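You operate a simulated robot arm through the tools that you are given. There is no shell and no other tool.

You are at the controls of a simulated two-armed robot. One attempt, no reset.

Task
Close the gap in the thin pipe with the white sliding sleeve.
Fine: ease the orange lever, slide the sleeve over the gap to its stop, throw the orange lever back and wind the brown knob tight.

The check looks at the end state, three seconds after you hand in, the way a careful person would. Anything else that was tipped, shoved, dropped, spilled or broken makes it a failure.

Robot
Two 7-joint arms with fingered hands on one trunk that stands fixed in place. Base frame: the origin is at the foot of the trunk, x ahead of it, y to its left, z up. Readings come in mm, degrees, newtons and seconds.
The left shoulder is at [50, 170, 1314], the right one opposite. With the tool pointing down near the work surface each hand reaches from about 100 to 680 mm from the base axis, measured 20 degrees to its own side. Payload 4 kg a hand.
Tool frame (each hand has its own): the origin (TCP) lies between the finger pads and is the grasp point; the fingertips stand 26 mm ahead of it; z points along the fingers, y is the line along which they close. The gripper opens to 132 mm. The gripper's body begins 73 mm behind the TCP. The gripper is a hand of 4 fingers: y runs from the thumb to the fingers, the wrist lies at [0, 0, -224] in the tool frame, and closing takes about 1.5 s.
Orientation is that of the tool frame in the base frame, as a unit quaternion [x, y, z, w]. With the fingers straight down and closing along the base's y, the tool's x points along the base's -x, its y along +y and its z along -z.

Tools
- The arms move only by the tool apply_moves. It takes "left_motion", "right_motion" or both (then of equal length, played together; a hand with none holds still); each is a list of rows, each an object (a shift or turn left out is 0, a gripper value left out holds the last) with "turn": the turn, a rotation vector about the tool's x, y, z in degrees, a list of three; "linear": the shift along the tool's x, y, z in mm, a list of three; "hand": the opening, from 0 (shut) to 1 (fully open). In form: [{"turn": [rx, ry, rz], "linear": [x, y, z], "hand": hand}, ...]. A call has 1 to 20 rows; each row shifts and turns the commanded pose from where the row before left it, along the tool's axes as they then stand. Each row takes 0.2 s and may step no farther than 50 mm and 8.6 degrees from the row before; otherwise, or with a gripper value out of range, the whole call is refused. A pose out of reach is approached as far as the arm can. The call stops where the force on the tool passes 40 N (or 10 N more than at its start, if that is more) or the arm is blocked; 0.2 s more then pass. Each finger travels about 108 mm/s and halts on what it meets, pressing with about 24 N; the grip force reading is that of the motor and also rises with nothing between the fingers. The clock runs only during rows and for 0.2 s after the last one: add rows that do not move to give the fingers time. The reply holds the time, the measured pose of the TCP, the force on the tool along the base axes, the opening and the grip force, in the units named above and with some noise, with the torque about the TCP (base axes, N m) and any sound that the robot's microphone picked up, and new pictures: "show" is both (left out), scene, wrist or none (wrist: the cameras of the hands that moved).
- Cameras (640 x 400 px; columns grow to the right, rows downward): "scene" is now at [113.8, 56, 1504.1]; the picture's right is [0.59, -0.81, 0.00], its down [-0.49, -0.35, -0.80] and it looks along [0.65, 0.47, -0.60] (base axes); focal length 255 px, centre (320, 200). "left" rides on the left gripper at [-73, 6, -94] in its tool frame; the picture's right is [-0.08, -1.00, 0.00], its down [0.78, -0.06, -0.62] and it looks along [0.61, -0.05, 0.79] (tool axes); focal length 230 px, centre (320, 200). "right" rides on the right gripper at [73, 6, -94] in its tool frame; the picture's right is [-0.08, 1.00, 0.00], its down [-0.78, -0.06, -0.62] and it looks along [-0.61, -0.05, 0.79] (tool axes); focal length 230 px, centre (320, 200). There is no depth. A picture from a camera that has moved, and an enlarged one, comes with that camera's place and axes in the base frame and with its lens. The place of the scene camera against the robot may be out by one fixed shift of up to 25 mm in any direction.
- move_column(by): slides the trunk up (or, below 0, down) by that many mm; the arms and the scene camera ride with it, the base frame stays. It gives what a move gives, with no picture.
- hand_shape(shape, hand): the hand has 4 fingers and takes this shape, open, in about a second: jaw (thumb against the fingers, like two jaws); tri (thumb and two fingers); tip (a fingertip pinch); poke (one finger out to press); point (the index stretched); flat (the hand flat); cup (the hand cupped); fist (a fist). The gripper value then closes the fingers along that shape, each until it touches; the sizes above hold for jaw. It gives what a move gives, with no picture.
- pan_tilt(pan, tilt): turns the head with the scene camera to pan (to the left, within 80 degrees either way) and tilt (down, from -29 to 69), counted from straight ahead of the robot. It gives what a move gives, and a new picture of the scene camera.
- zoom(camera, box): a new picture of the part [left, top, right, bottom] of that camera's present view, enlarged. It takes no simulated time.
- finish_job(): hands the job in; it is judged then, once.

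Places have to be worked out from the pictures, the camera data and where the tool is seen. Open the grippers and draw the arms clear of the work before you hand the job in, unless the task says otherwise.

The tools are called after "Call:" as name(argument=value, ...) on one line, values as JSON. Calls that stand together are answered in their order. apply_moves: Moves the arms, as the interface text tells. Its arguments: {"type":"object","properties":{"left_motion":{"type":"array","items":{"type":"object","properties":{"turn":{"type":"array","items":{"type":"number"}},"linear":{"type":"array","items":{"type":"number"}},"hand":{"type":"number"}}}},"right_motion":{"type":"array","items":{"type":"object","properties":{"turn":{"type":"array","items":{"type":"number"}},"linear":{"type":"array","items":{"type":"number"}},"hand":{"type":"number"}}}},"show":{"type":"string","enum":["both","scene","wrist","none"]}},"required":[]} The other tools are called the same way: move_column (by) slides the trunk up or down; hand_shape (shape, hand) gives the hand a shape; pan_tilt (pan, tilt) turns the head that bears the scene camera; zoom (camera, box) takes an enlarged picture of a part of a camera's view; finish_job () hands the job in.

At the start:

```text
t: 0.0
left_eef_pos: [389.7, 461.2, 1339.4]
left_orientation: [0.0, 1.0, 0.0, -0.001]
left_contact_force: [0.5, 0.9, 0.9]
left_moment: [0.02, 0.01, -0.02]
left_finger_gap: 131.9
left_finger_force: 0.0
left_shape: jaw
right_eef_pos: [456.8, 61.8, 1293.3]
right_orientation: [0.0, 1.0, 0.0, -0.001]
right_contact_force: [-0.2, 0.4, -0.1]
right_moment: [-0.03, 0.02, 0.01]
right_finger_gap: 131.7
right_finger_force: 0.1
right_shape: jaw
trunk travel left (down, up): [-325.0, 26.0]
head pan, tilt: [35.9, 37.0]
```

scene: 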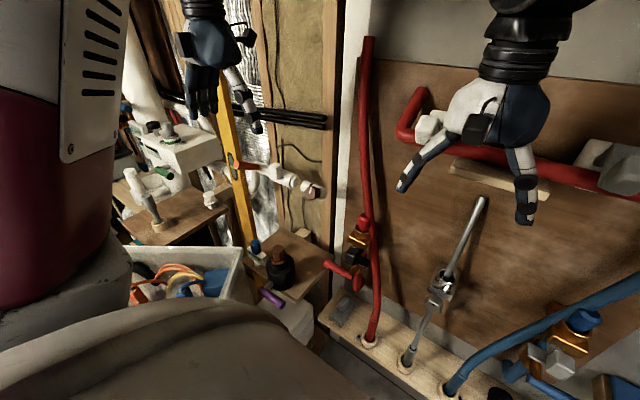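
right: 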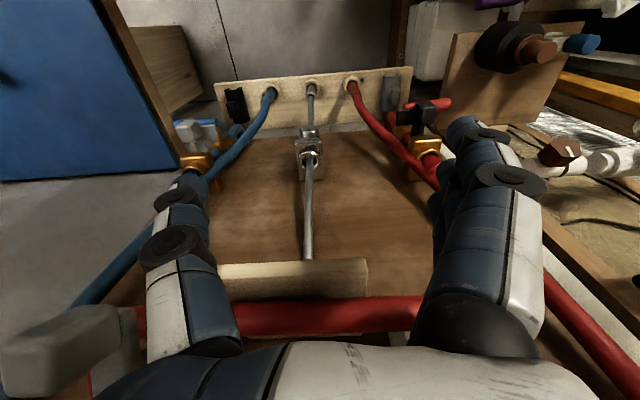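
left: 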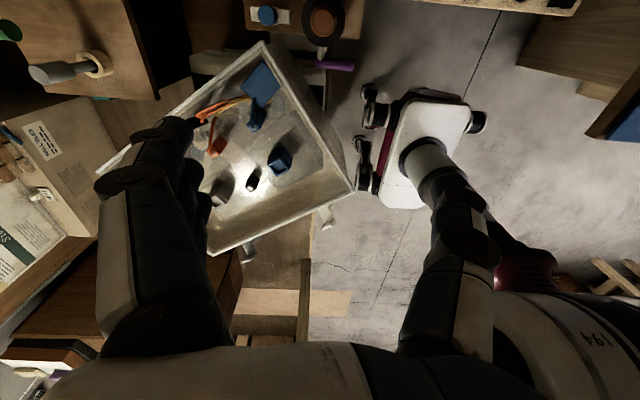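

The pictures show several fittings: a white pipe with something white near (290,180), a brown knob near (277,255), and pipes on the plate. I'll zoom in on these before doing anything.

Call:
zoom(camera="scene", box=[110, 80, 350, 230])

Call:
zoom(camera="scene", box=[220, 200, 460, 350])

Call:
zoom(camera="scene", box=[400, 180, 640, 400])

Call:
zoom(camera="right", box=[160, 60, 480, 260])

```text
2.67 times, centred on (230, 155) of scene
camera zoom: at [113.8, 56.0, 1504.1], right [0.59, -0.81, 0.0], down [-0.49, -0.35, -0.8], along [0.65, 0.47, -0.6], focal length 680 px, centre (560, 320)
```

zoom: 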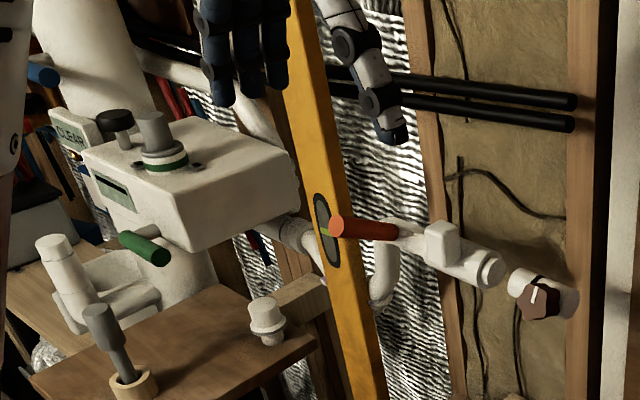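

```text
2.67 times, centred on (340, 275) of scene
camera zoom: at [113.8, 56.0, 1504.1], right [0.59, -0.81, 0.0], down [-0.49, -0.35, -0.8], along [0.65, 0.47, -0.6], focal length 680 px, centre (267, 0)
```

zoom: 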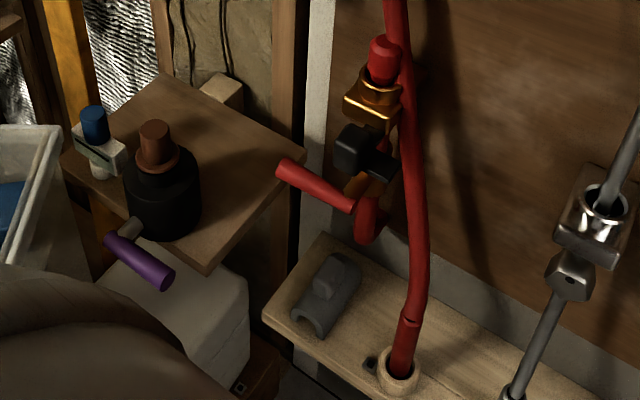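

```text
1.82 times, centred on (520, 290) of scene
camera zoom: at [113.8, 56.0, 1504.1], right [0.59, -0.81, 0.0], down [-0.49, -0.35, -0.8], along [0.65, 0.47, -0.6], focal length 464 px, centre (-44, 36)
```

zoom: 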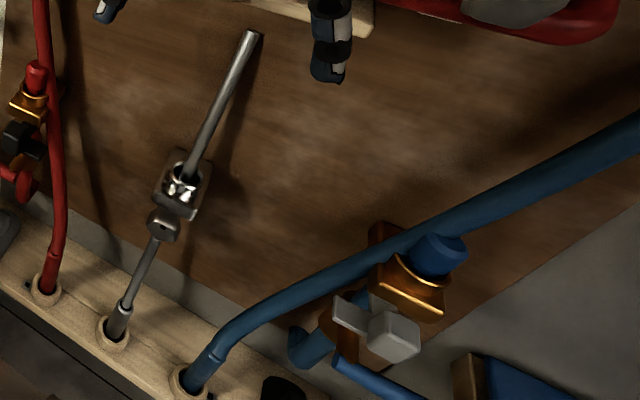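

```text
2.00 times, centred on (320, 160) of right
camera zoom: at [383.0, 66.3, 1387.9], right [0.08, 1.0, 0.0], down [0.78, -0.06, 0.62], along [0.61, -0.05, -0.79], focal length 460 px, centre (320, 280)
```

zoom: 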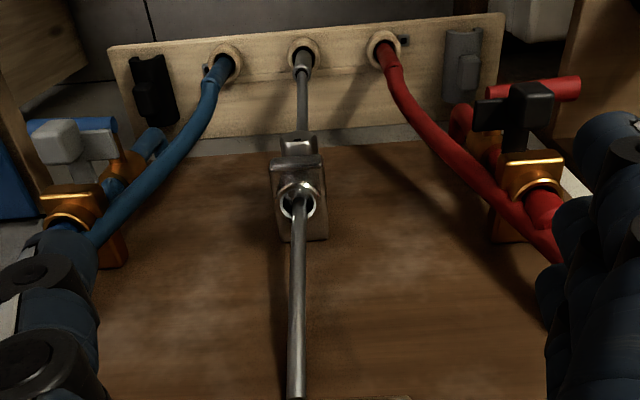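

The orange-red lever on a white fitting and a hex brown knob sit on a thin pipe near scene (240–320,165–195). I'll turn the head toward it for a centred view.

Call:
pan_tilt(pan=42, tilt=33)

```text
t: 0.7
left_eef_pos: [388.0, 460.6, 1340.3]
left_orientation: [0.0, 1.0, 0.0, 0.0]
left_contact_force: [-0.4, 0.4, -0.2]
left_moment: [-0.03, 0.0, -0.02]
left_finger_gap: 132.1
left_finger_force: 0.0
left_shape: jaw
right_eef_pos: [456.4, 61.2, 1293.7]
right_orientation: [0.0, 1.0, 0.0, 0.0]
right_contact_force: [-0.3, -0.8, -0.2]
right_moment: [-0.01, 0.02, 0.02]
right_finger_gap: 131.8
right_finger_force: 0.1
right_shape: jaw
trunk travel left (down, up): [-325.0, 26.0]
head pan, tilt: [42.0, 33.0]
camera scene: at [109.7, 64.6, 1510.3], right [0.67, -0.74, 0.0], down [-0.41, -0.36, -0.84], along [0.62, 0.56, -0.54], focal length 255 px, centre (320, 200)
```

scene: 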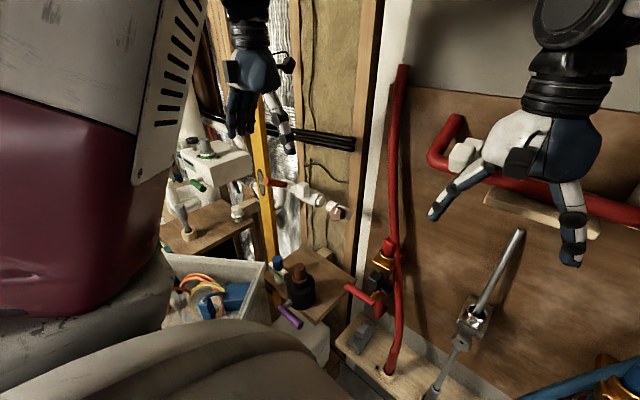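

Call:
zoom(camera="scene", box=[240, 150, 368, 230])

Call:
zoom(camera="right", box=[480, 100, 640, 200])

```text
5.00 times, centred on (304, 190) of scene
camera zoom: at [109.7, 64.6, 1510.3], right [0.67, -0.74, 0.0], down [-0.41, -0.36, -0.84], along [0.62, 0.56, -0.54], focal length 1275 px, centre (400, 250)
```

zoom: 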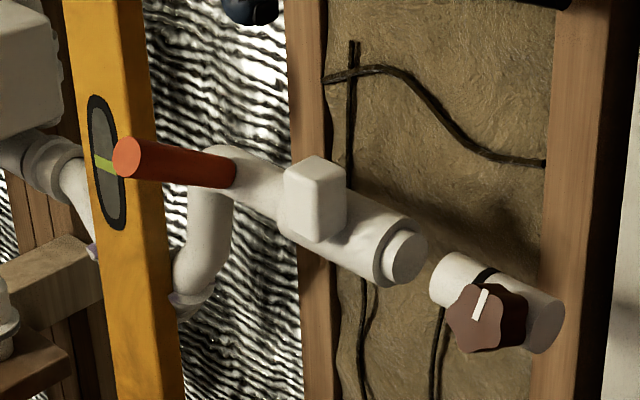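

```text
4.00 times, centred on (560, 150) of right
camera zoom: at [383.0, 66.2, 1387.9], right [0.08, 1.0, 0.0], down [0.78, -0.06, 0.62], along [0.61, -0.05, -0.79], focal length 920 px, centre (-640, 400)
```

zoom: 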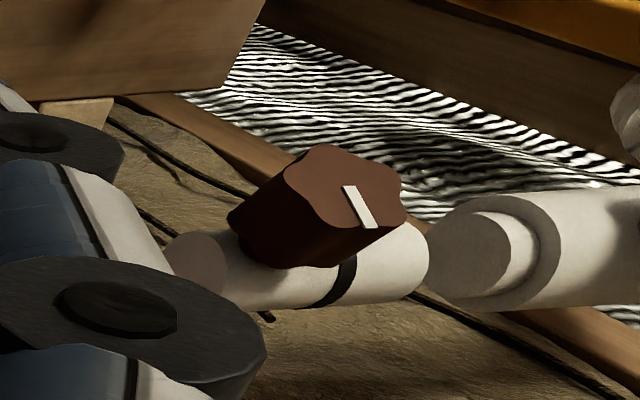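

From the two views I estimate the pipe runs along base y at about x≈600, z≈1057. The pipe's end is near y≈499 and the knobbed stub spans y≈396–450, with the brown knob facing the robot. I'll tilt the left hand about its y axis so its fingers point forward and its camera can inspect the fitting.

Call:
apply_moves(left_motion=[{"turn": [0, -8, 0]}, {"turn": [0, -8, 0]}, {"turn": [0, -8, 0]}, {"turn": [0, -8, 0]}, {"turn": [0, -8, 0]}, {"turn": [0, -8, 0]}, {"turn": [0, 0, 0]}])

```text
t: 2.3
left_eef_pos: [387.2, 461.7, 1338.0]
left_orientation: [-0.003, 0.913, -0.005, 0.408]
left_contact_force: [-0.1, -0.3, 0.1]
left_moment: [-0.02, 0.0, 0.02]
left_finger_gap: 131.9
left_finger_force: 0.1
left_shape: jaw
right_eef_pos: [457.0, 62.1, 1293.5]
right_orientation: [0.0, 1.0, 0.0, 0.0]
right_contact_force: [0.8, 0.3, 0.0]
right_moment: [0.01, 0.0, 0.0]
right_finger_gap: 131.9
right_finger_force: 0.1
right_shape: jaw
trunk travel left (down, up): [-325.0, 26.0]
head pan, tilt: [42.0, 33.0]
camera scene: at [110.3, 63.9, 1509.5], right [0.66, -0.75, 0.0], down [-0.41, -0.37, -0.83], along [0.63, 0.55, -0.55], focal length 255 px, centre (320, 200)
camera left: at [366.8, 468.5, 1454.4], right [0.05, -1.0, 0.07], down [-0.98, -0.07, -0.17], along [0.17, -0.06, -0.98], focal length 230 px, centre (320, 200)
```

scene: 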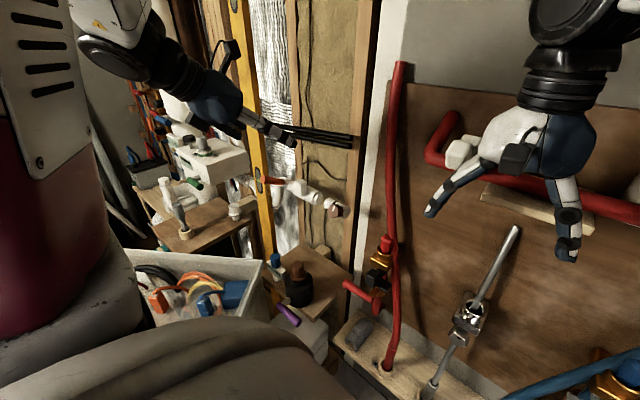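
left: 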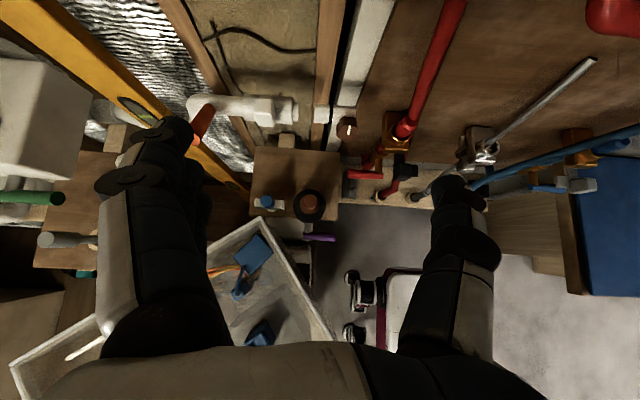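

The left camera now looks down on the pipe: lever near (200,120), block near (275,105), knob near (347,128). I'll zoom on that.

Call:
zoom(camera="left", box=[160, 60, 384, 200])

Call:
zoom(camera="scene", box=[220, 140, 380, 240])

```text
2.86 times, centred on (272, 130) of left
camera zoom: at [366.8, 468.5, 1454.4], right [0.05, -1.0, 0.07], down [-0.98, -0.07, -0.17], along [0.17, -0.06, -0.98], focal length 657 px, centre (457, 400)
```

zoom: 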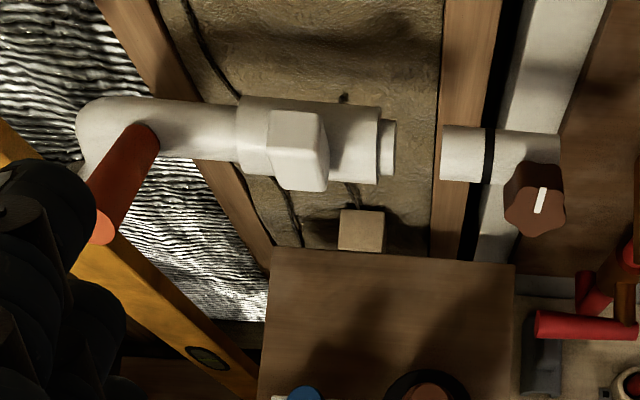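

```text
4.00 times, centred on (300, 190) of scene
camera zoom: at [110.3, 63.9, 1509.5], right [0.66, -0.75, 0.0], down [-0.41, -0.37, -0.83], along [0.63, 0.55, -0.55], focal length 1020 px, centre (400, 240)
```

zoom: 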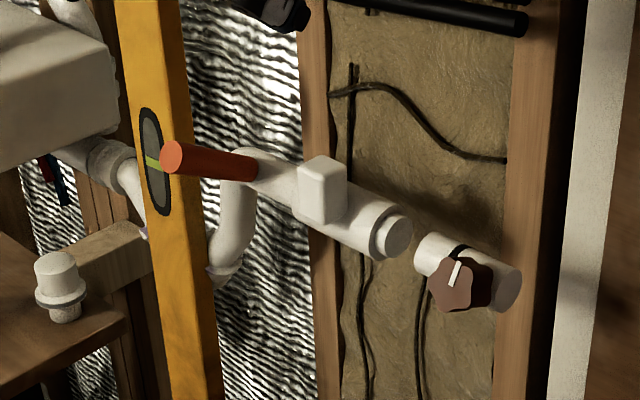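

The left view gives sleeve y≈509–595, thin pipe end y≈498, stub y≈391–467, stop ring y≈437, knob face ≈[554,406,1092] and lever tip ≈[509,645,1115]. I'll finish turning the hand to point forward and lower it to a stand-off, to see how the lever is hinged.

Call:
apply_moves(left_motion=[{"turn": [0, -8.4, 0]}, {"turn": [0, -8.4, 0]}, {"turn": [0, -8.4, 0]}, {"turn": [0, -8.4, 0]}, {"turn": [0, -8.4, 0]}, {"linear": [37, 19, 6]}, {"linear": [37, 19, 6]}, {"linear": [37, 19, 6]}, {"linear": [37, 19, 6]}, {"linear": [37, 19, 6]}, {"linear": [0, 0, 0]}])

```text
t: 4.7
left_eef_pos: [423.7, 570.1, 1159.7]
left_orientation: [0.002, 0.707, 0.0, 0.707]
left_contact_force: [-0.2, -0.6, -0.5]
left_moment: [0.01, 0.02, 0.0]
left_finger_gap: 131.8
left_finger_force: 0.0
left_shape: jaw
left hand out of reach, approached as far as the arm can: row 4, 5
right_eef_pos: [454.4, 59.2, 1294.1]
right_orientation: [0.001, 1.0, 0.0, 0.0]
right_contact_force: [0.3, 0.5, -0.2]
right_moment: [0.01, -0.02, -0.03]
right_finger_gap: 131.9
right_finger_force: 0.0
right_shape: jaw
trunk travel left (down, up): [-325.0, 26.0]
head pan, tilt: [42.0, 33.0]
camera scene: at [109.5, 63.5, 1510.4], right [0.67, -0.74, 0.0], down [-0.4, -0.36, -0.84], along [0.62, 0.56, -0.54], focal length 255 px, centre (320, 200)
camera left: at [330.0, 575.0, 1232.3], right [0.0, -1.0, 0.08], down [-0.62, -0.06, -0.79], along [0.79, -0.05, -0.61], focal length 230 px, centre (320, 200)
```

scene: 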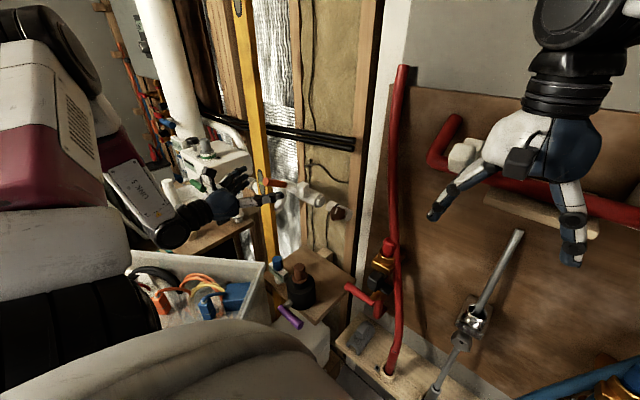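
left: 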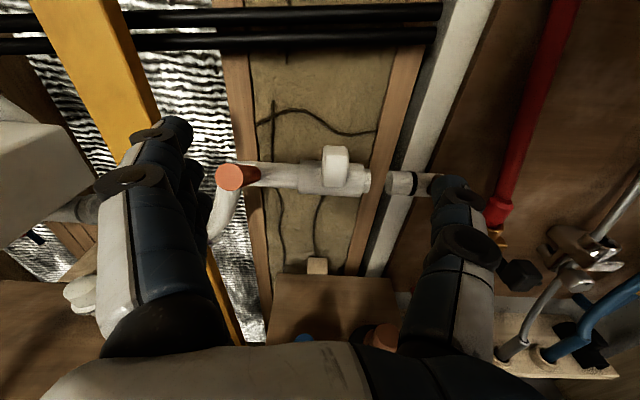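

The hand now faces the pipe squarely. I'll zoom the left camera on the lever, sleeve and knob.

Call:
zoom(camera="left", box=[192, 120, 352, 220])

Call:
zoom(camera="left", box=[280, 120, 440, 220])

Call:
zoom(camera="scene", box=[220, 150, 380, 250])

```text
4.00 times, centred on (272, 170) of left
camera zoom: at [330.0, 575.0, 1232.3], right [0.0, -1.0, 0.08], down [-0.62, -0.06, -0.79], along [0.79, -0.05, -0.61], focal length 920 px, centre (512, 320)
```

zoom: 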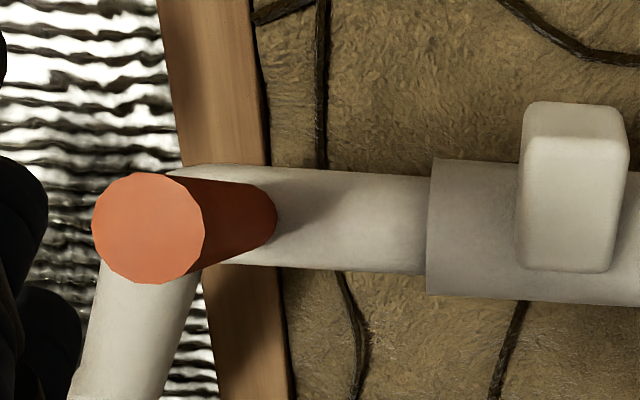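

```text
4.00 times, centred on (360, 170) of left
camera zoom: at [330.0, 575.0, 1232.3], right [0.0, -1.0, 0.08], down [-0.62, -0.06, -0.79], along [0.79, -0.05, -0.61], focal length 920 px, centre (160, 320)
```

zoom: 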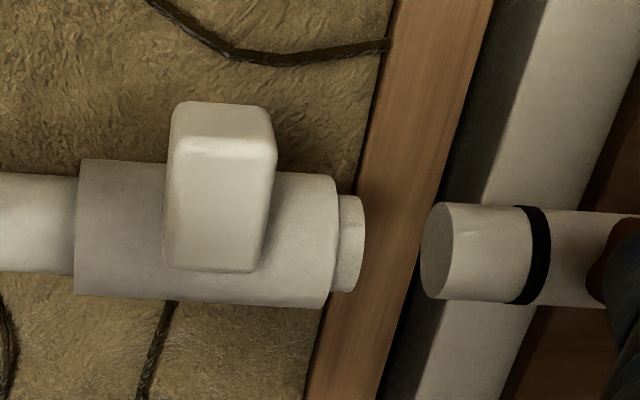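

```text
4.00 times, centred on (300, 200) of scene
camera zoom: at [109.5, 63.5, 1510.4], right [0.67, -0.74, 0.0], down [-0.4, -0.36, -0.84], along [0.62, 0.56, -0.54], focal length 1020 px, centre (400, 200)
```

zoom: 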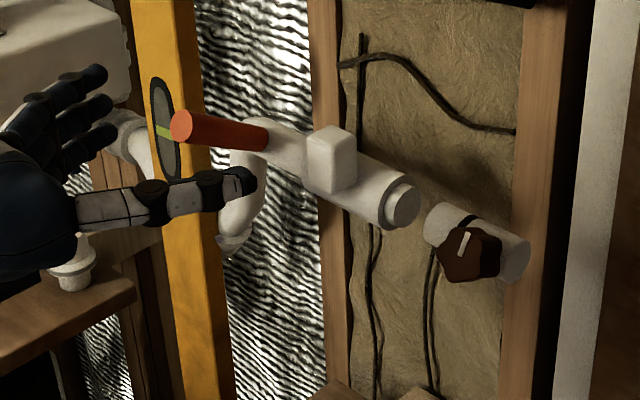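

The orange lever is a ~25 mm cylinder leaving the pipe at y≈645, pointing toward the robot and about 26° up; its hinge axis isn't evident yet. I'll line the open hand up in front of the lever tip, still standing off, and check the alignment.

Call:
apply_moves(left_motion=[{"linear": [26, 37, 4]}, {"linear": [26, 37, 4]}, {"linear": [0, 0, 0]}])

```text
t: 5.5
left_eef_pos: [430.6, 644.4, 1107.1]
left_orientation: [-0.001, 0.707, 0.001, 0.707]
left_contact_force: [0.2, -0.4, -1.0]
left_moment: [0.02, 0.02, 0.02]
left_finger_gap: 131.8
left_finger_force: 0.2
left_shape: jaw
right_eef_pos: [456.4, 61.4, 1295.0]
right_orientation: [-0.001, 1.0, 0.0, 0.0]
right_contact_force: [-0.6, -0.7, 0.4]
right_moment: [0.02, -0.01, 0.0]
right_finger_gap: 131.7
right_finger_force: 0.1
right_shape: jaw
trunk travel left (down, up): [-325.0, 26.0]
head pan, tilt: [42.0, 33.0]
camera scene: at [109.6, 63.8, 1510.4], right [0.67, -0.74, 0.0], down [-0.4, -0.36, -0.84], along [0.62, 0.56, -0.54], focal length 255 px, centre (320, 200)
camera left: at [338.2, 650.0, 1180.9], right [0.0, -1.0, 0.08], down [-0.62, -0.06, -0.78], along [0.79, -0.05, -0.62], focal length 230 px, centre (320, 200)
```

scene: 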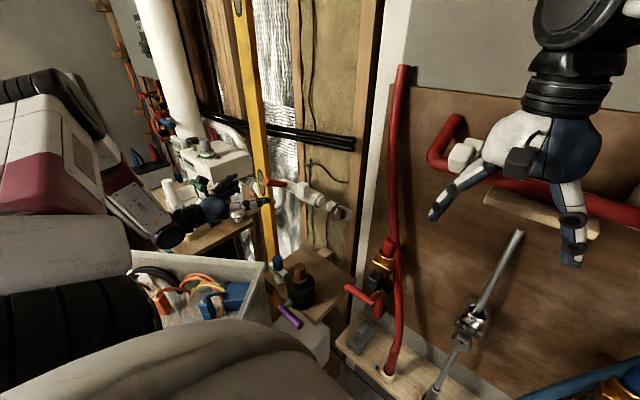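
left: 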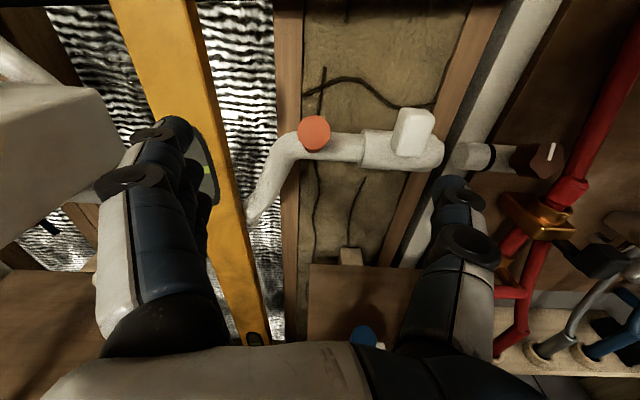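

Call:
zoom(camera="left", box=[240, 70, 464, 210])

Call:
zoom(camera="left", box=[430, 100, 590, 200])

```text
2.86 times, centred on (352, 140) of left
camera zoom: at [338.2, 650.0, 1180.9], right [0.0, -1.0, 0.08], down [-0.62, -0.06, -0.78], along [0.79, -0.05, -0.62], focal length 657 px, centre (229, 371)
```

zoom: 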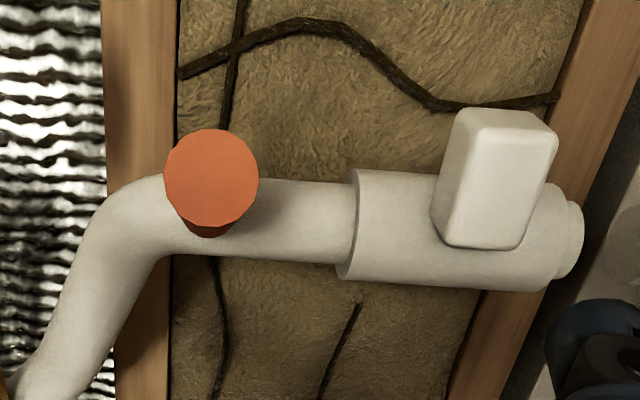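

```text
4.00 times, centred on (510, 150) of left
camera zoom: at [338.2, 650.0, 1180.9], right [0.0, -1.0, 0.08], down [-0.62, -0.06, -0.78], along [0.79, -0.05, -0.62], focal length 920 px, centre (-440, 400)
```

zoom: 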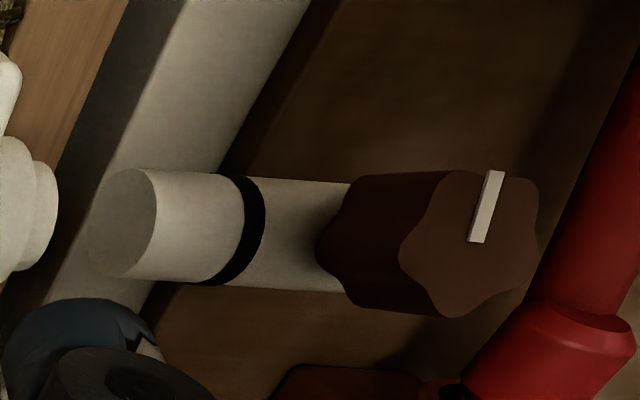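

The lever tip is at about [509,648,1114] and points straight at the hand, radial to the pipe and ~30° up. I'll close the hand halfway so the thumb stays clear of the white block (y≈535–571), then view it.

Call:
apply_moves(left_motion=[{"hand": 0.5, "linear": [1, 3, 5]}, {"linear": [1, 1, 10]}, {"linear": [0, 0, 10]}, {"linear": [0, 0, 0]}, {"linear": [0, 0, 0]}])

```text
t: 6.7
left_eef_pos: [459.2, 649.2, 1104.7]
left_orientation: [-0.001, 0.707, 0.001, 0.707]
left_contact_force: [0.8, 0.5, -0.8]
left_moment: [-0.02, 0.04, -0.05]
left_finger_gap: 67.2
left_finger_force: 0.0
left_shape: jaw
right_eef_pos: [456.4, 61.8, 1294.0]
right_orientation: [0.0, 1.0, 0.001, -0.001]
right_contact_force: [0.0, 0.4, 0.1]
right_moment: [0.01, 0.01, -0.03]
right_finger_gap: 131.6
right_finger_force: 0.1
right_shape: jaw
trunk travel left (down, up): [-325.0, 26.0]
head pan, tilt: [42.0, 33.0]
camera scene: at [109.7, 64.6, 1510.3], right [0.67, -0.74, 0.0], down [-0.4, -0.36, -0.84], along [0.62, 0.56, -0.54], focal length 255 px, centre (320, 200)
camera left: at [365.4, 653.8, 1177.8], right [0.0, -1.0, 0.08], down [-0.62, -0.06, -0.78], along [0.79, -0.05, -0.61], focal length 230 px, centre (320, 200)
```

scene: 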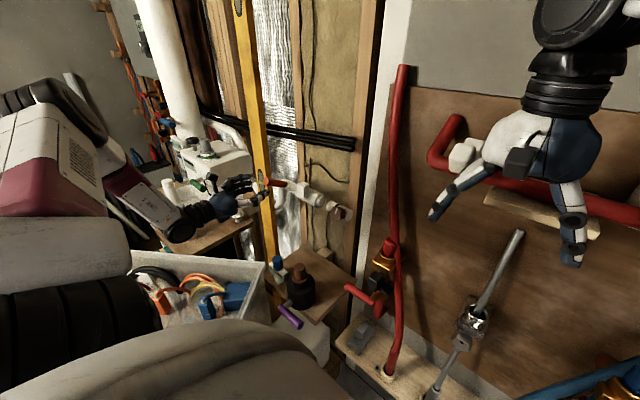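
left: 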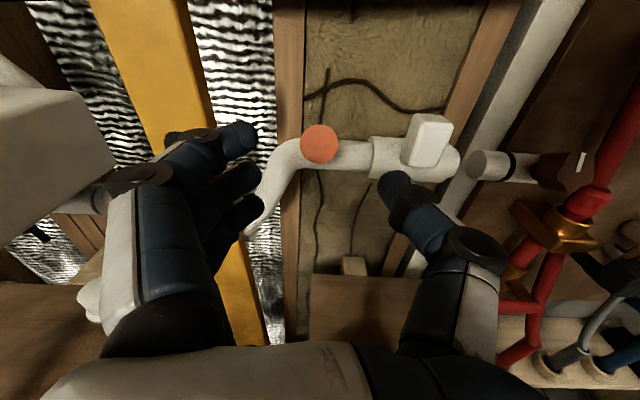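

The three fingers and thumb straddle the column of the lever nicely. I'll advance ~68 mm so the lever's outer end sits between the pads.

Call:
apply_moves(left_motion=[{"linear": [0, 0, 17]}, {"linear": [0, 0, 17]}, {"linear": [0, 0, 17]}, {"linear": [0, 0, 17]}, {"linear": [0, 0, 0]}])

```text
t: 7.9
left_eef_pos: [526.1, 647.4, 1105.1]
left_orientation: [0.0, 0.707, 0.0, 0.707]
left_contact_force: [0.2, -0.2, -0.2]
left_moment: [0.0, -0.01, 0.03]
left_finger_gap: 66.9
left_finger_force: 0.0
left_shape: jaw
right_eef_pos: [455.9, 61.1, 1293.1]
right_orientation: [0.001, 1.0, 0.0, 0.0]
right_contact_force: [-0.5, -0.3, 0.2]
right_moment: [0.0, 0.02, -0.03]
right_finger_gap: 131.9
right_finger_force: 0.0
right_shape: jaw
trunk travel left (down, up): [-325.0, 26.0]
head pan, tilt: [42.0, 33.0]
camera scene: at [109.5, 64.4, 1510.4], right [0.67, -0.74, 0.0], down [-0.4, -0.36, -0.84], along [0.62, 0.56, -0.54], focal length 255 px, centre (320, 200)
camera left: at [433.7, 652.6, 1176.7], right [0.0, -1.0, 0.08], down [-0.62, -0.06, -0.78], along [0.79, -0.05, -0.61], focal length 230 px, centre (320, 200)
```

scene: 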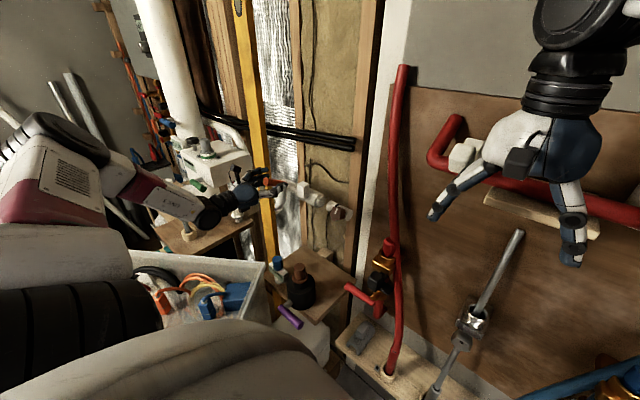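
left: 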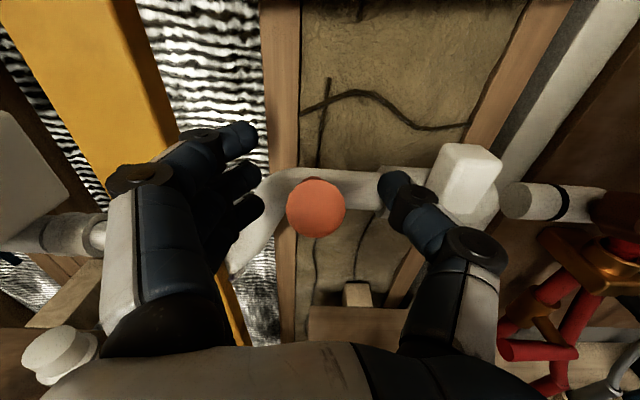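

The lever tip is between thumb and fingers and reads back at [509,649,1114] as predicted. I'll close on it.

Call:
apply_moves(left_motion=[{"hand": 0.1}, {}, {}, {}, {}])

```text
t: 9.1
left_eef_pos: [528.4, 647.2, 1102.8]
left_orientation: [-0.001, 0.707, 0.0, 0.707]
left_contact_force: [2.0, -2.1, -0.7]
left_moment: [0.09, 0.05, 0.11]
left_finger_gap: 9.2
left_finger_force: 24.6
left_shape: jaw
right_eef_pos: [456.5, 60.8, 1294.3]
right_orientation: [0.0, 1.0, 0.0, 0.0]
right_contact_force: [0.1, -0.8, 0.1]
right_moment: [0.0, -0.01, 0.02]
right_finger_gap: 131.7
right_finger_force: 0.1
right_shape: jaw
trunk travel left (down, up): [-325.0, 26.0]
head pan, tilt: [42.0, 33.0]
camera scene: at [110.0, 64.2, 1510.3], right [0.67, -0.74, 0.0], down [-0.41, -0.36, -0.84], along [0.62, 0.56, -0.54], focal length 255 px, centre (320, 200)
camera left: at [434.0, 652.2, 1176.9], right [0.0, -1.0, 0.08], down [-0.62, -0.06, -0.79], along [0.79, -0.05, -0.61], focal length 230 px, centre (320, 200)
```

scene: 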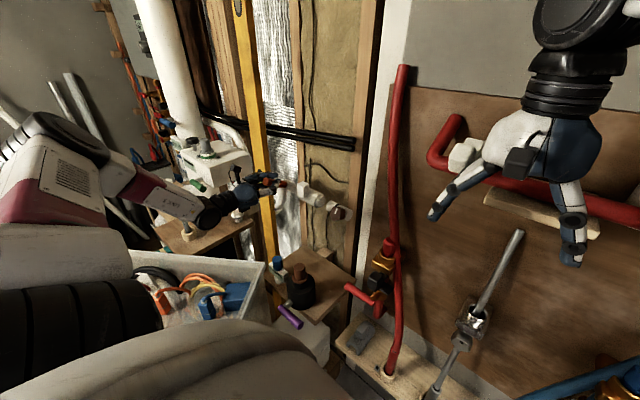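
left: 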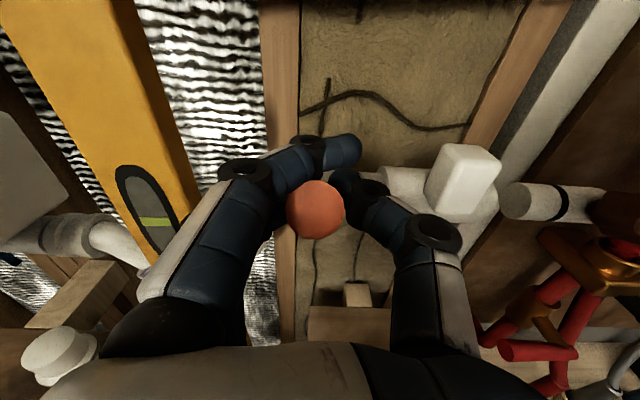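

Gripped (24.6 N). Now I probe gently for the free direction, beginning with 6 mm down.

Call:
apply_moves(left_motion=[{"linear": [3, 0, 0]}, {"linear": [3, 0, 0]}, {}], show="wrist")

```text
t: 9.9
left_eef_pos: [526.8, 646.5, 1101.8]
left_orientation: [0.0, 0.704, 0.001, 0.71]
left_contact_force: [6.3, 5.6, 25.6]
left_moment: [0.25, -0.37, 0.23]
left_finger_gap: 8.9
left_finger_force: 24.1
left_shape: jaw
right_eef_pos: [455.7, 59.7, 1295.2]
right_orientation: [-0.001, 1.0, 0.001, 0.001]
right_contact_force: [-0.1, 0.6, 0.3]
right_moment: [0.0, -0.01, 0.03]
right_finger_gap: 131.7
right_finger_force: 0.0
right_shape: jaw
trunk travel left (down, up): [-325.0, 26.0]
head pan, tilt: [42.0, 33.0]
camera left: at [432.9, 650.9, 1174.4], right [0.0, -1.0, 0.07], down [-0.61, -0.06, -0.79], along [0.79, -0.05, -0.61], focal length 230 px, centre (320, 200)
```

left: 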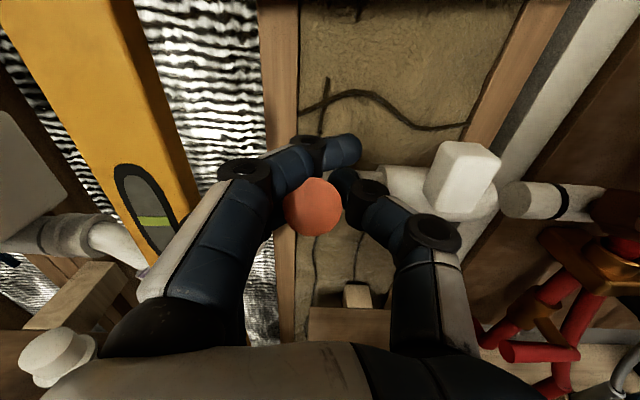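

Down resists with ~26 N, so it's blocked that way. I'll undo and probe 6 mm upward.

Call:
apply_moves(left_motion=[{"linear": [-3, 0, 0]}, {"linear": [-3, 0, 0]}, {"linear": [-3, 0, 0]}, {"linear": [-3, 0, 0]}, {}], show="wrist")

```text
t: 11.1
left_eef_pos: [527.1, 646.6, 1103.6]
left_orientation: [-0.001, 0.71, -0.001, 0.704]
left_contact_force: [9.3, -4.4, -10.7]
left_moment: [0.04, 0.19, 0.08]
left_finger_gap: 8.1
left_finger_force: 24.0
left_shape: jaw
right_eef_pos: [458.8, 62.4, 1292.9]
right_orientation: [0.0, 1.0, 0.0, -0.002]
right_contact_force: [0.0, -1.1, -0.4]
right_moment: [-0.03, 0.01, -0.03]
right_finger_gap: 131.8
right_finger_force: 0.0
right_shape: jaw
trunk travel left (down, up): [-325.0, 26.0]
head pan, tilt: [42.0, 33.0]
camera left: at [434.1, 652.2, 1178.6], right [0.0, -1.0, 0.08], down [-0.62, -0.06, -0.78], along [0.78, -0.05, -0.62], focal length 230 px, centre (320, 200)
```

left: 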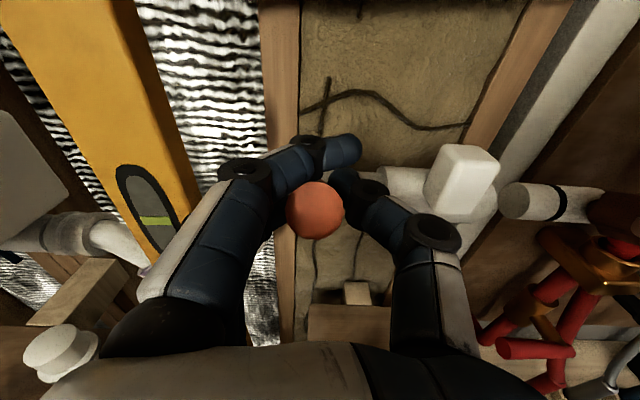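

Upward also resists (≈11–14 N). I'll return to neutral and probe sideways, −y first.

Call:
apply_moves(left_motion=[{"linear": [3, 0, 0]}, {"linear": [3, 0, 0]}, {"linear": [0, -3, 0]}, {"linear": [0, -3, 0]}, {}], show="wrist")

```text
t: 12.3
left_eef_pos: [526.2, 642.9, 1102.2]
left_orientation: [-0.001, 0.706, 0.001, 0.708]
left_contact_force: [7.0, 15.0, 9.0]
left_moment: [0.28, -0.04, 0.45]
left_finger_gap: 8.1
left_finger_force: 23.5
left_shape: jaw
right_eef_pos: [456.7, 62.8, 1294.4]
right_orientation: [0.0, 1.0, 0.0, 0.0]
right_contact_force: [-0.2, -0.9, 0.4]
right_moment: [0.02, 0.02, 0.01]
right_finger_gap: 131.5
right_finger_force: 0.1
right_shape: jaw
trunk travel left (down, up): [-325.0, 26.0]
head pan, tilt: [42.0, 33.0]
camera left: at [433.2, 647.8, 1176.2], right [0.0, -1.0, 0.08], down [-0.61, -0.06, -0.79], along [0.79, -0.05, -0.61], focal length 230 px, centre (320, 200)
```

left: 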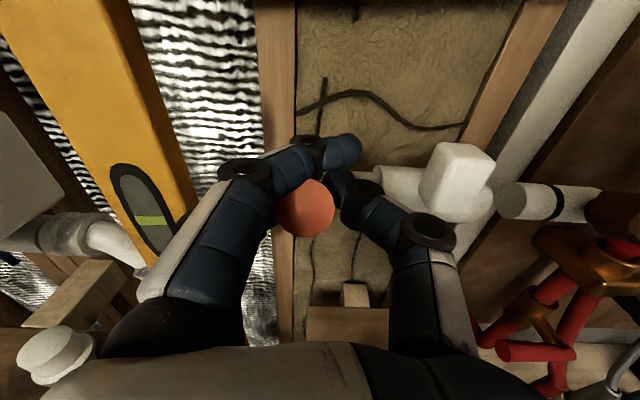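

−y: the lever lags behind the hand with 15 N of resistance. Now +y.

Call:
apply_moves(left_motion=[{"linear": [0, 3, 0]}, {"linear": [0, 3, 0]}, {"linear": [0, 3, 0]}, {"linear": [0, 3, 0]}, {}], show="wrist")

```text
t: 13.5
left_eef_pos: [527.7, 649.1, 1104.6]
left_orientation: [0.0, 0.707, 0.001, 0.707]
left_contact_force: [6.1, -16.3, 3.5]
left_moment: [-0.02, -0.12, -0.25]
left_finger_gap: 8.8
left_finger_force: 24.0
left_shape: jaw
right_eef_pos: [456.4, 59.0, 1293.4]
right_orientation: [0.0, 1.0, 0.001, 0.0]
right_contact_force: [-0.3, -0.1, 0.1]
right_moment: [0.0, -0.03, 0.02]
right_finger_gap: 131.6
right_finger_force: 0.0
right_shape: jaw
trunk travel left (down, up): [-325.0, 26.0]
head pan, tilt: [42.0, 33.0]
camera left: at [433.4, 655.3, 1177.1], right [0.0, -1.0, 0.08], down [-0.62, -0.06, -0.78], along [0.79, -0.05, -0.62], focal length 230 px, centre (320, 200)
```

left: 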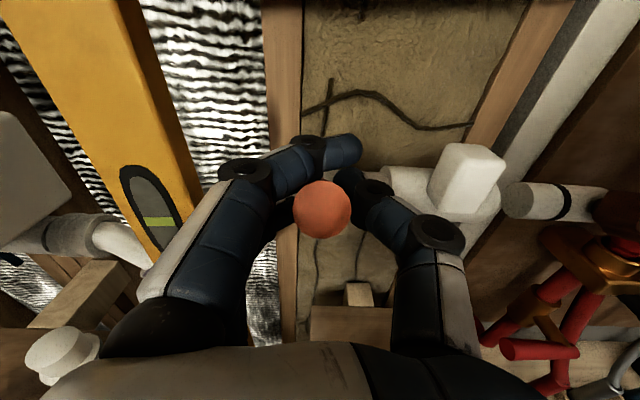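

All four directions respond with just the arm's own ~3 N/mm stiffness, so the lever has a holding torque to overcome. I'll recentre and try up more firmly in small steps, watching for movement.

Call:
apply_moves(left_motion=[{"linear": [0, -3, 0]}, {"linear": [-2, -3, 0]}, {"linear": [-2, 0, 0]}, {"linear": [-2, 0, 0]}, {"linear": [-2, 0, 0]}, {"linear": [-2, 0, 0]}, {"linear": [-2, 0, 0]}, {}], show="wrist")

```text
t: 15.3
left_eef_pos: [528.2, 648.8, 1115.5]
left_orientation: [0.001, 0.707, -0.001, 0.708]
left_contact_force: [10.2, 2.2, -6.0]
left_moment: [0.1, 0.15, 0.18]
left_finger_gap: 6.5
left_finger_force: 24.1
left_shape: jaw
right_eef_pos: [458.1, 62.9, 1292.8]
right_orientation: [0.0, 1.0, 0.0, -0.001]
right_contact_force: [0.3, 0.5, -0.1]
right_moment: [-0.02, -0.02, 0.01]
right_finger_gap: 131.9
right_finger_force: 0.0
right_shape: jaw
trunk travel left (down, up): [-325.0, 26.0]
head pan, tilt: [42.0, 33.0]
camera left: at [433.9, 652.4, 1188.0], right [0.0, -1.0, 0.08], down [-0.62, -0.06, -0.79], along [0.79, -0.05, -0.61], focal length 230 px, centre (320, 200)
```

left: 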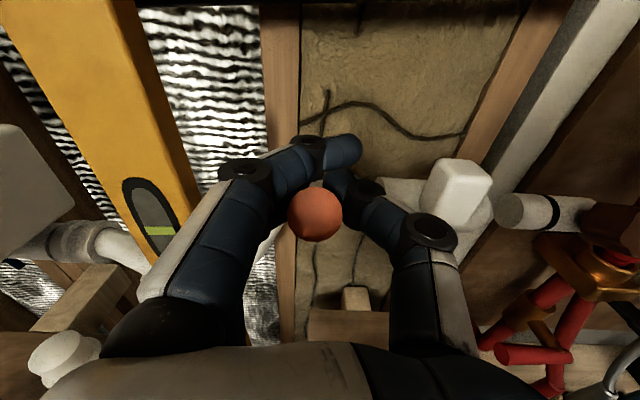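

The hand rose 12 mm with only ~6 N left and the lever tip rose with it (now z≈1122), so the lever swings up about the pipe axis. I'll carry it along that arc, turning the hand with it, ~20° more.

Call:
apply_moves(left_motion=[{"linear": [-4.9, 0, 3.8], "turn": [0, 4, 0]}, {"linear": [-4.9, 0, 3.8], "turn": [0, 4, 0]}, {"linear": [-4.9, 0, 3.8], "turn": [0, 4, 0]}, {"linear": [-4.9, 0, 3.8], "turn": [0, 4, 0]}, {"linear": [-4.9, 0, 3.8], "turn": [0, 4, 0]}, {}])

```text
t: 16.7
left_eef_pos: [549.8, 647.7, 1135.6]
left_orientation: [-0.001, 0.819, 0.0, 0.574]
left_contact_force: [1.6, 2.2, 2.6]
left_moment: [0.11, -0.07, 0.01]
left_finger_gap: 4.0
left_finger_force: 24.0
left_shape: jaw
right_eef_pos: [456.6, 60.5, 1294.0]
right_orientation: [0.0, 1.0, 0.001, 0.001]
right_contact_force: [0.1, 0.3, -0.2]
right_moment: [-0.05, 0.01, -0.01]
right_finger_gap: 131.7
right_finger_force: 0.0
right_shape: jaw
trunk travel left (down, up): [-325.0, 26.0]
head pan, tilt: [42.0, 33.0]
camera scene: at [109.5, 65.4, 1510.3], right [0.67, -0.74, 0.0], down [-0.4, -0.36, -0.84], along [0.62, 0.56, -0.54], focal length 255 px, centre (320, 200)
camera left: at [485.8, 652.6, 1236.6], right [0.03, -1.0, 0.07], down [-0.85, -0.06, -0.53], along [0.53, -0.05, -0.85], focal length 230 px, centre (320, 200)
```

scene: 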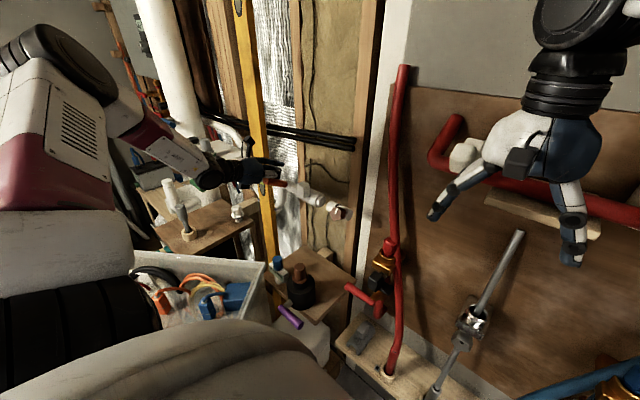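
left: 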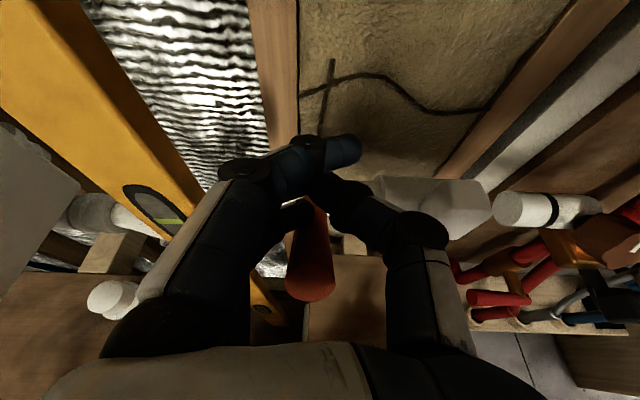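

The fingers have closed further (gap 4 mm) and the lever has slipped partly out below, though its tip now sits at about 34° instead of 31°. I'll zoom to see how it sits before re-gripping.

Call:
zoom(camera="left", box=[200, 110, 456, 310])

Call:
zoom(camera="scene", box=[200, 130, 360, 230])

```text
2.00 times, centred on (328, 210) of left
camera zoom: at [485.8, 652.6, 1236.6], right [0.03, -1.0, 0.07], down [-0.85, -0.06, -0.53], along [0.53, -0.05, -0.85], focal length 460 px, centre (304, 180)
```

zoom: 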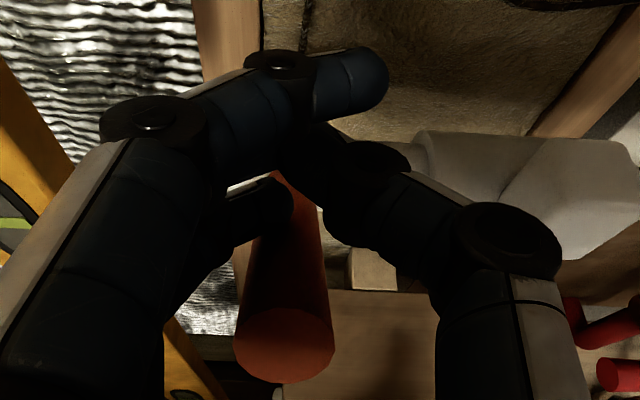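

```text
4.00 times, centred on (280, 180) of scene
camera zoom: at [109.5, 65.4, 1510.3], right [0.67, -0.74, 0.0], down [-0.4, -0.36, -0.84], along [0.62, 0.56, -0.54], focal length 1020 px, centre (480, 280)
```

zoom: 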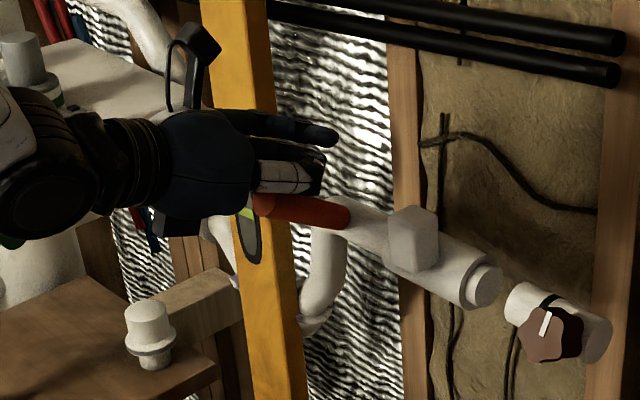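

The hand has slid off above the lever, and the scene view shows the lever still where it began (265,181). I'll open, reverse the arc, and come back around the lever nearer its tip to test sideways with solid pad contact.

Call:
apply_moves(left_motion=[{"hand": 0.5}, {}, {}, {"linear": [-10, 0, -20]}, {"linear": [4.9, 0, -4], "turn": [0, -4, 0]}, {"linear": [4.9, 0, -4], "turn": [0, -4, 0]}, {"linear": [4.9, 0, -4], "turn": [0, -4, 0]}, {"linear": [4.9, 0, -4], "turn": [0, -4, 0]}, {"linear": [4.9, 0, -4], "turn": [0, -4, 0]}, {}])

```text
t: 18.9
left_eef_pos: [508.1, 647.5, 1134.7]
left_orientation: [0.0, 0.707, 0.0, 0.707]
left_contact_force: [-0.1, -0.3, 0.3]
left_moment: [-0.01, 0.01, 0.01]
left_finger_gap: 65.4
left_finger_force: 0.0
left_shape: jaw
right_eef_pos: [456.3, 59.9, 1293.6]
right_orientation: [0.0, 1.0, 0.0, 0.0]
right_contact_force: [-0.3, -1.1, 0.7]
right_moment: [-0.01, -0.02, 0.03]
right_finger_gap: 131.9
right_finger_force: 0.0
right_shape: jaw
trunk travel left (down, up): [-325.0, 26.0]
head pan, tilt: [42.0, 33.0]
camera scene: at [109.6, 64.3, 1510.4], right [0.67, -0.74, 0.0], down [-0.4, -0.36, -0.84], along [0.62, 0.56, -0.54], focal length 255 px, centre (320, 200)
camera left: at [415.3, 652.4, 1206.9], right [0.0, -1.0, 0.08], down [-0.62, -0.06, -0.79], along [0.79, -0.05, -0.61], focal length 230 px, centre (320, 200)
```

scene: 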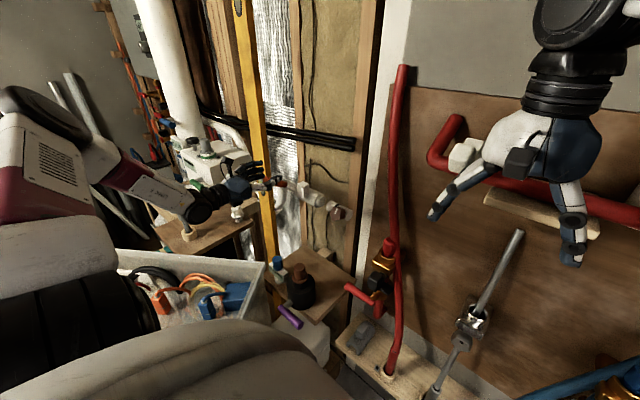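
left: 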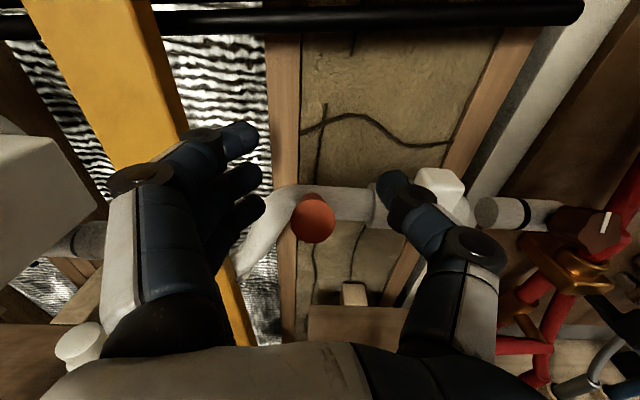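

Re-measuring gives the lever tip at ≈[512,648,1119] (≈34.7°, was 31.3°), so it did move up a little before the friction grip slipped. I'll back off and roll the hand 90° so thumb and fingers close from below and above, for solid contact in the swing direction.

Call:
apply_moves(left_motion=[{"linear": [0, 0, -30]}, {"linear": [0, 0, -35]}, {"turn": [0, 0, 8.2]}, {"turn": [0, 0, 8.2]}, {"turn": [0, 0, 8.2]}, {"turn": [0, 0, 8.2]}, {"turn": [0, 0, 8.2]}, {"turn": [0, 0, 8.2]}, {"turn": [0, 0, 8.2]}, {"turn": [0, 0, 8.2]}, {"turn": [0, 0, 8.2]}, {"turn": [0, 0, 8.2]}, {"turn": [0, 0, 8]}, {}])

```text
t: 21.9
left_eef_pos: [443.3, 647.7, 1133.4]
left_orientation: [0.5, 0.5, 0.501, 0.5]
left_contact_force: [-0.1, 1.1, 0.0]
left_moment: [0.05, 0.02, -0.01]
left_finger_gap: 65.3
left_finger_force: 0.0
left_shape: jaw
right_eef_pos: [455.2, 61.2, 1295.1]
right_orientation: [0.001, 1.0, 0.0, 0.0]
right_contact_force: [-0.7, 0.2, -0.2]
right_moment: [0.0, -0.02, 0.02]
right_finger_gap: 131.6
right_finger_force: 0.1
right_shape: jaw
trunk travel left (down, up): [-325.0, 26.0]
head pan, tilt: [42.0, 33.0]
camera scene: at [109.6, 64.6, 1510.3], right [0.67, -0.74, 0.0], down [-0.4, -0.36, -0.84], along [0.62, 0.56, -0.54], focal length 255 px, centre (320, 200)
camera left: at [350.0, 573.7, 1139.2], right [0.0, -0.08, -1.0], down [-0.62, 0.79, -0.06], along [0.79, 0.61, -0.05], focal length 230 px, centre (320, 200)
```

scene: 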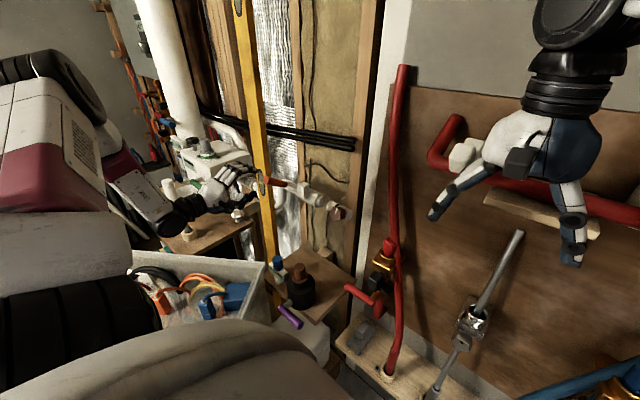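
left: 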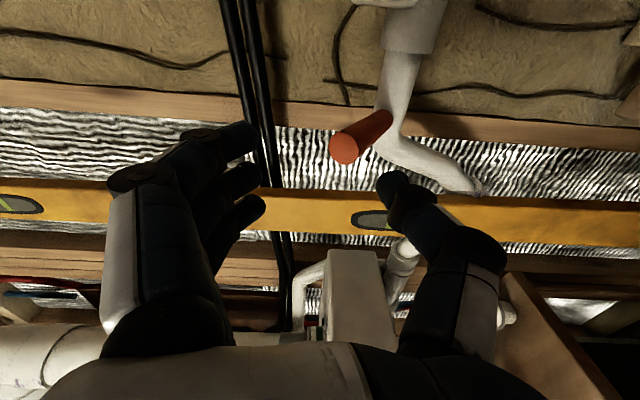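

The roll worked; fingers are now above and thumb below. I'll zoom to fix the lever's tip and base in this new view.

Call:
zoom(camera="left", box=[280, 0, 480, 200])

Call:
zoom(camera="scene", box=[220, 150, 380, 250])

```text
2.00 times, centred on (380, 100) of left
camera zoom: at [350.0, 573.7, 1139.2], right [0.0, -0.08, -1.0], down [-0.62, 0.79, -0.06], along [0.79, 0.61, -0.05], focal length 460 px, centre (200, 400)
```

zoom: 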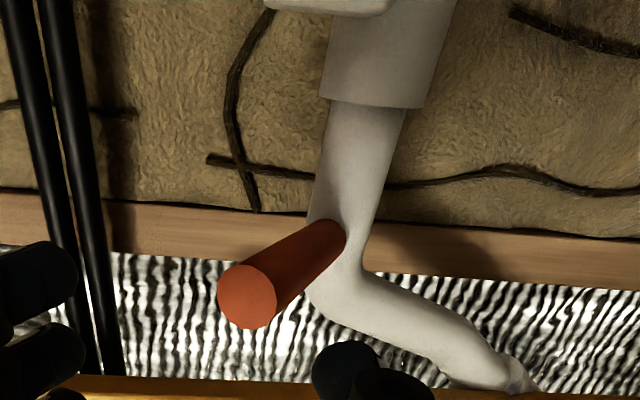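

```text
4.00 times, centred on (300, 200) of scene
camera zoom: at [109.6, 64.6, 1510.3], right [0.67, -0.74, 0.0], down [-0.4, -0.36, -0.84], along [0.62, 0.56, -0.54], focal length 1020 px, centre (400, 200)
```

zoom: 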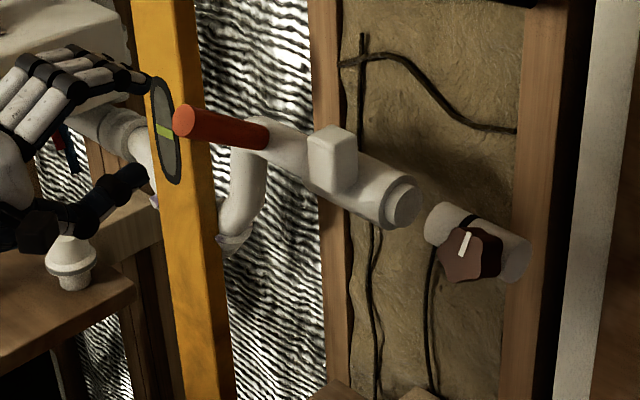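

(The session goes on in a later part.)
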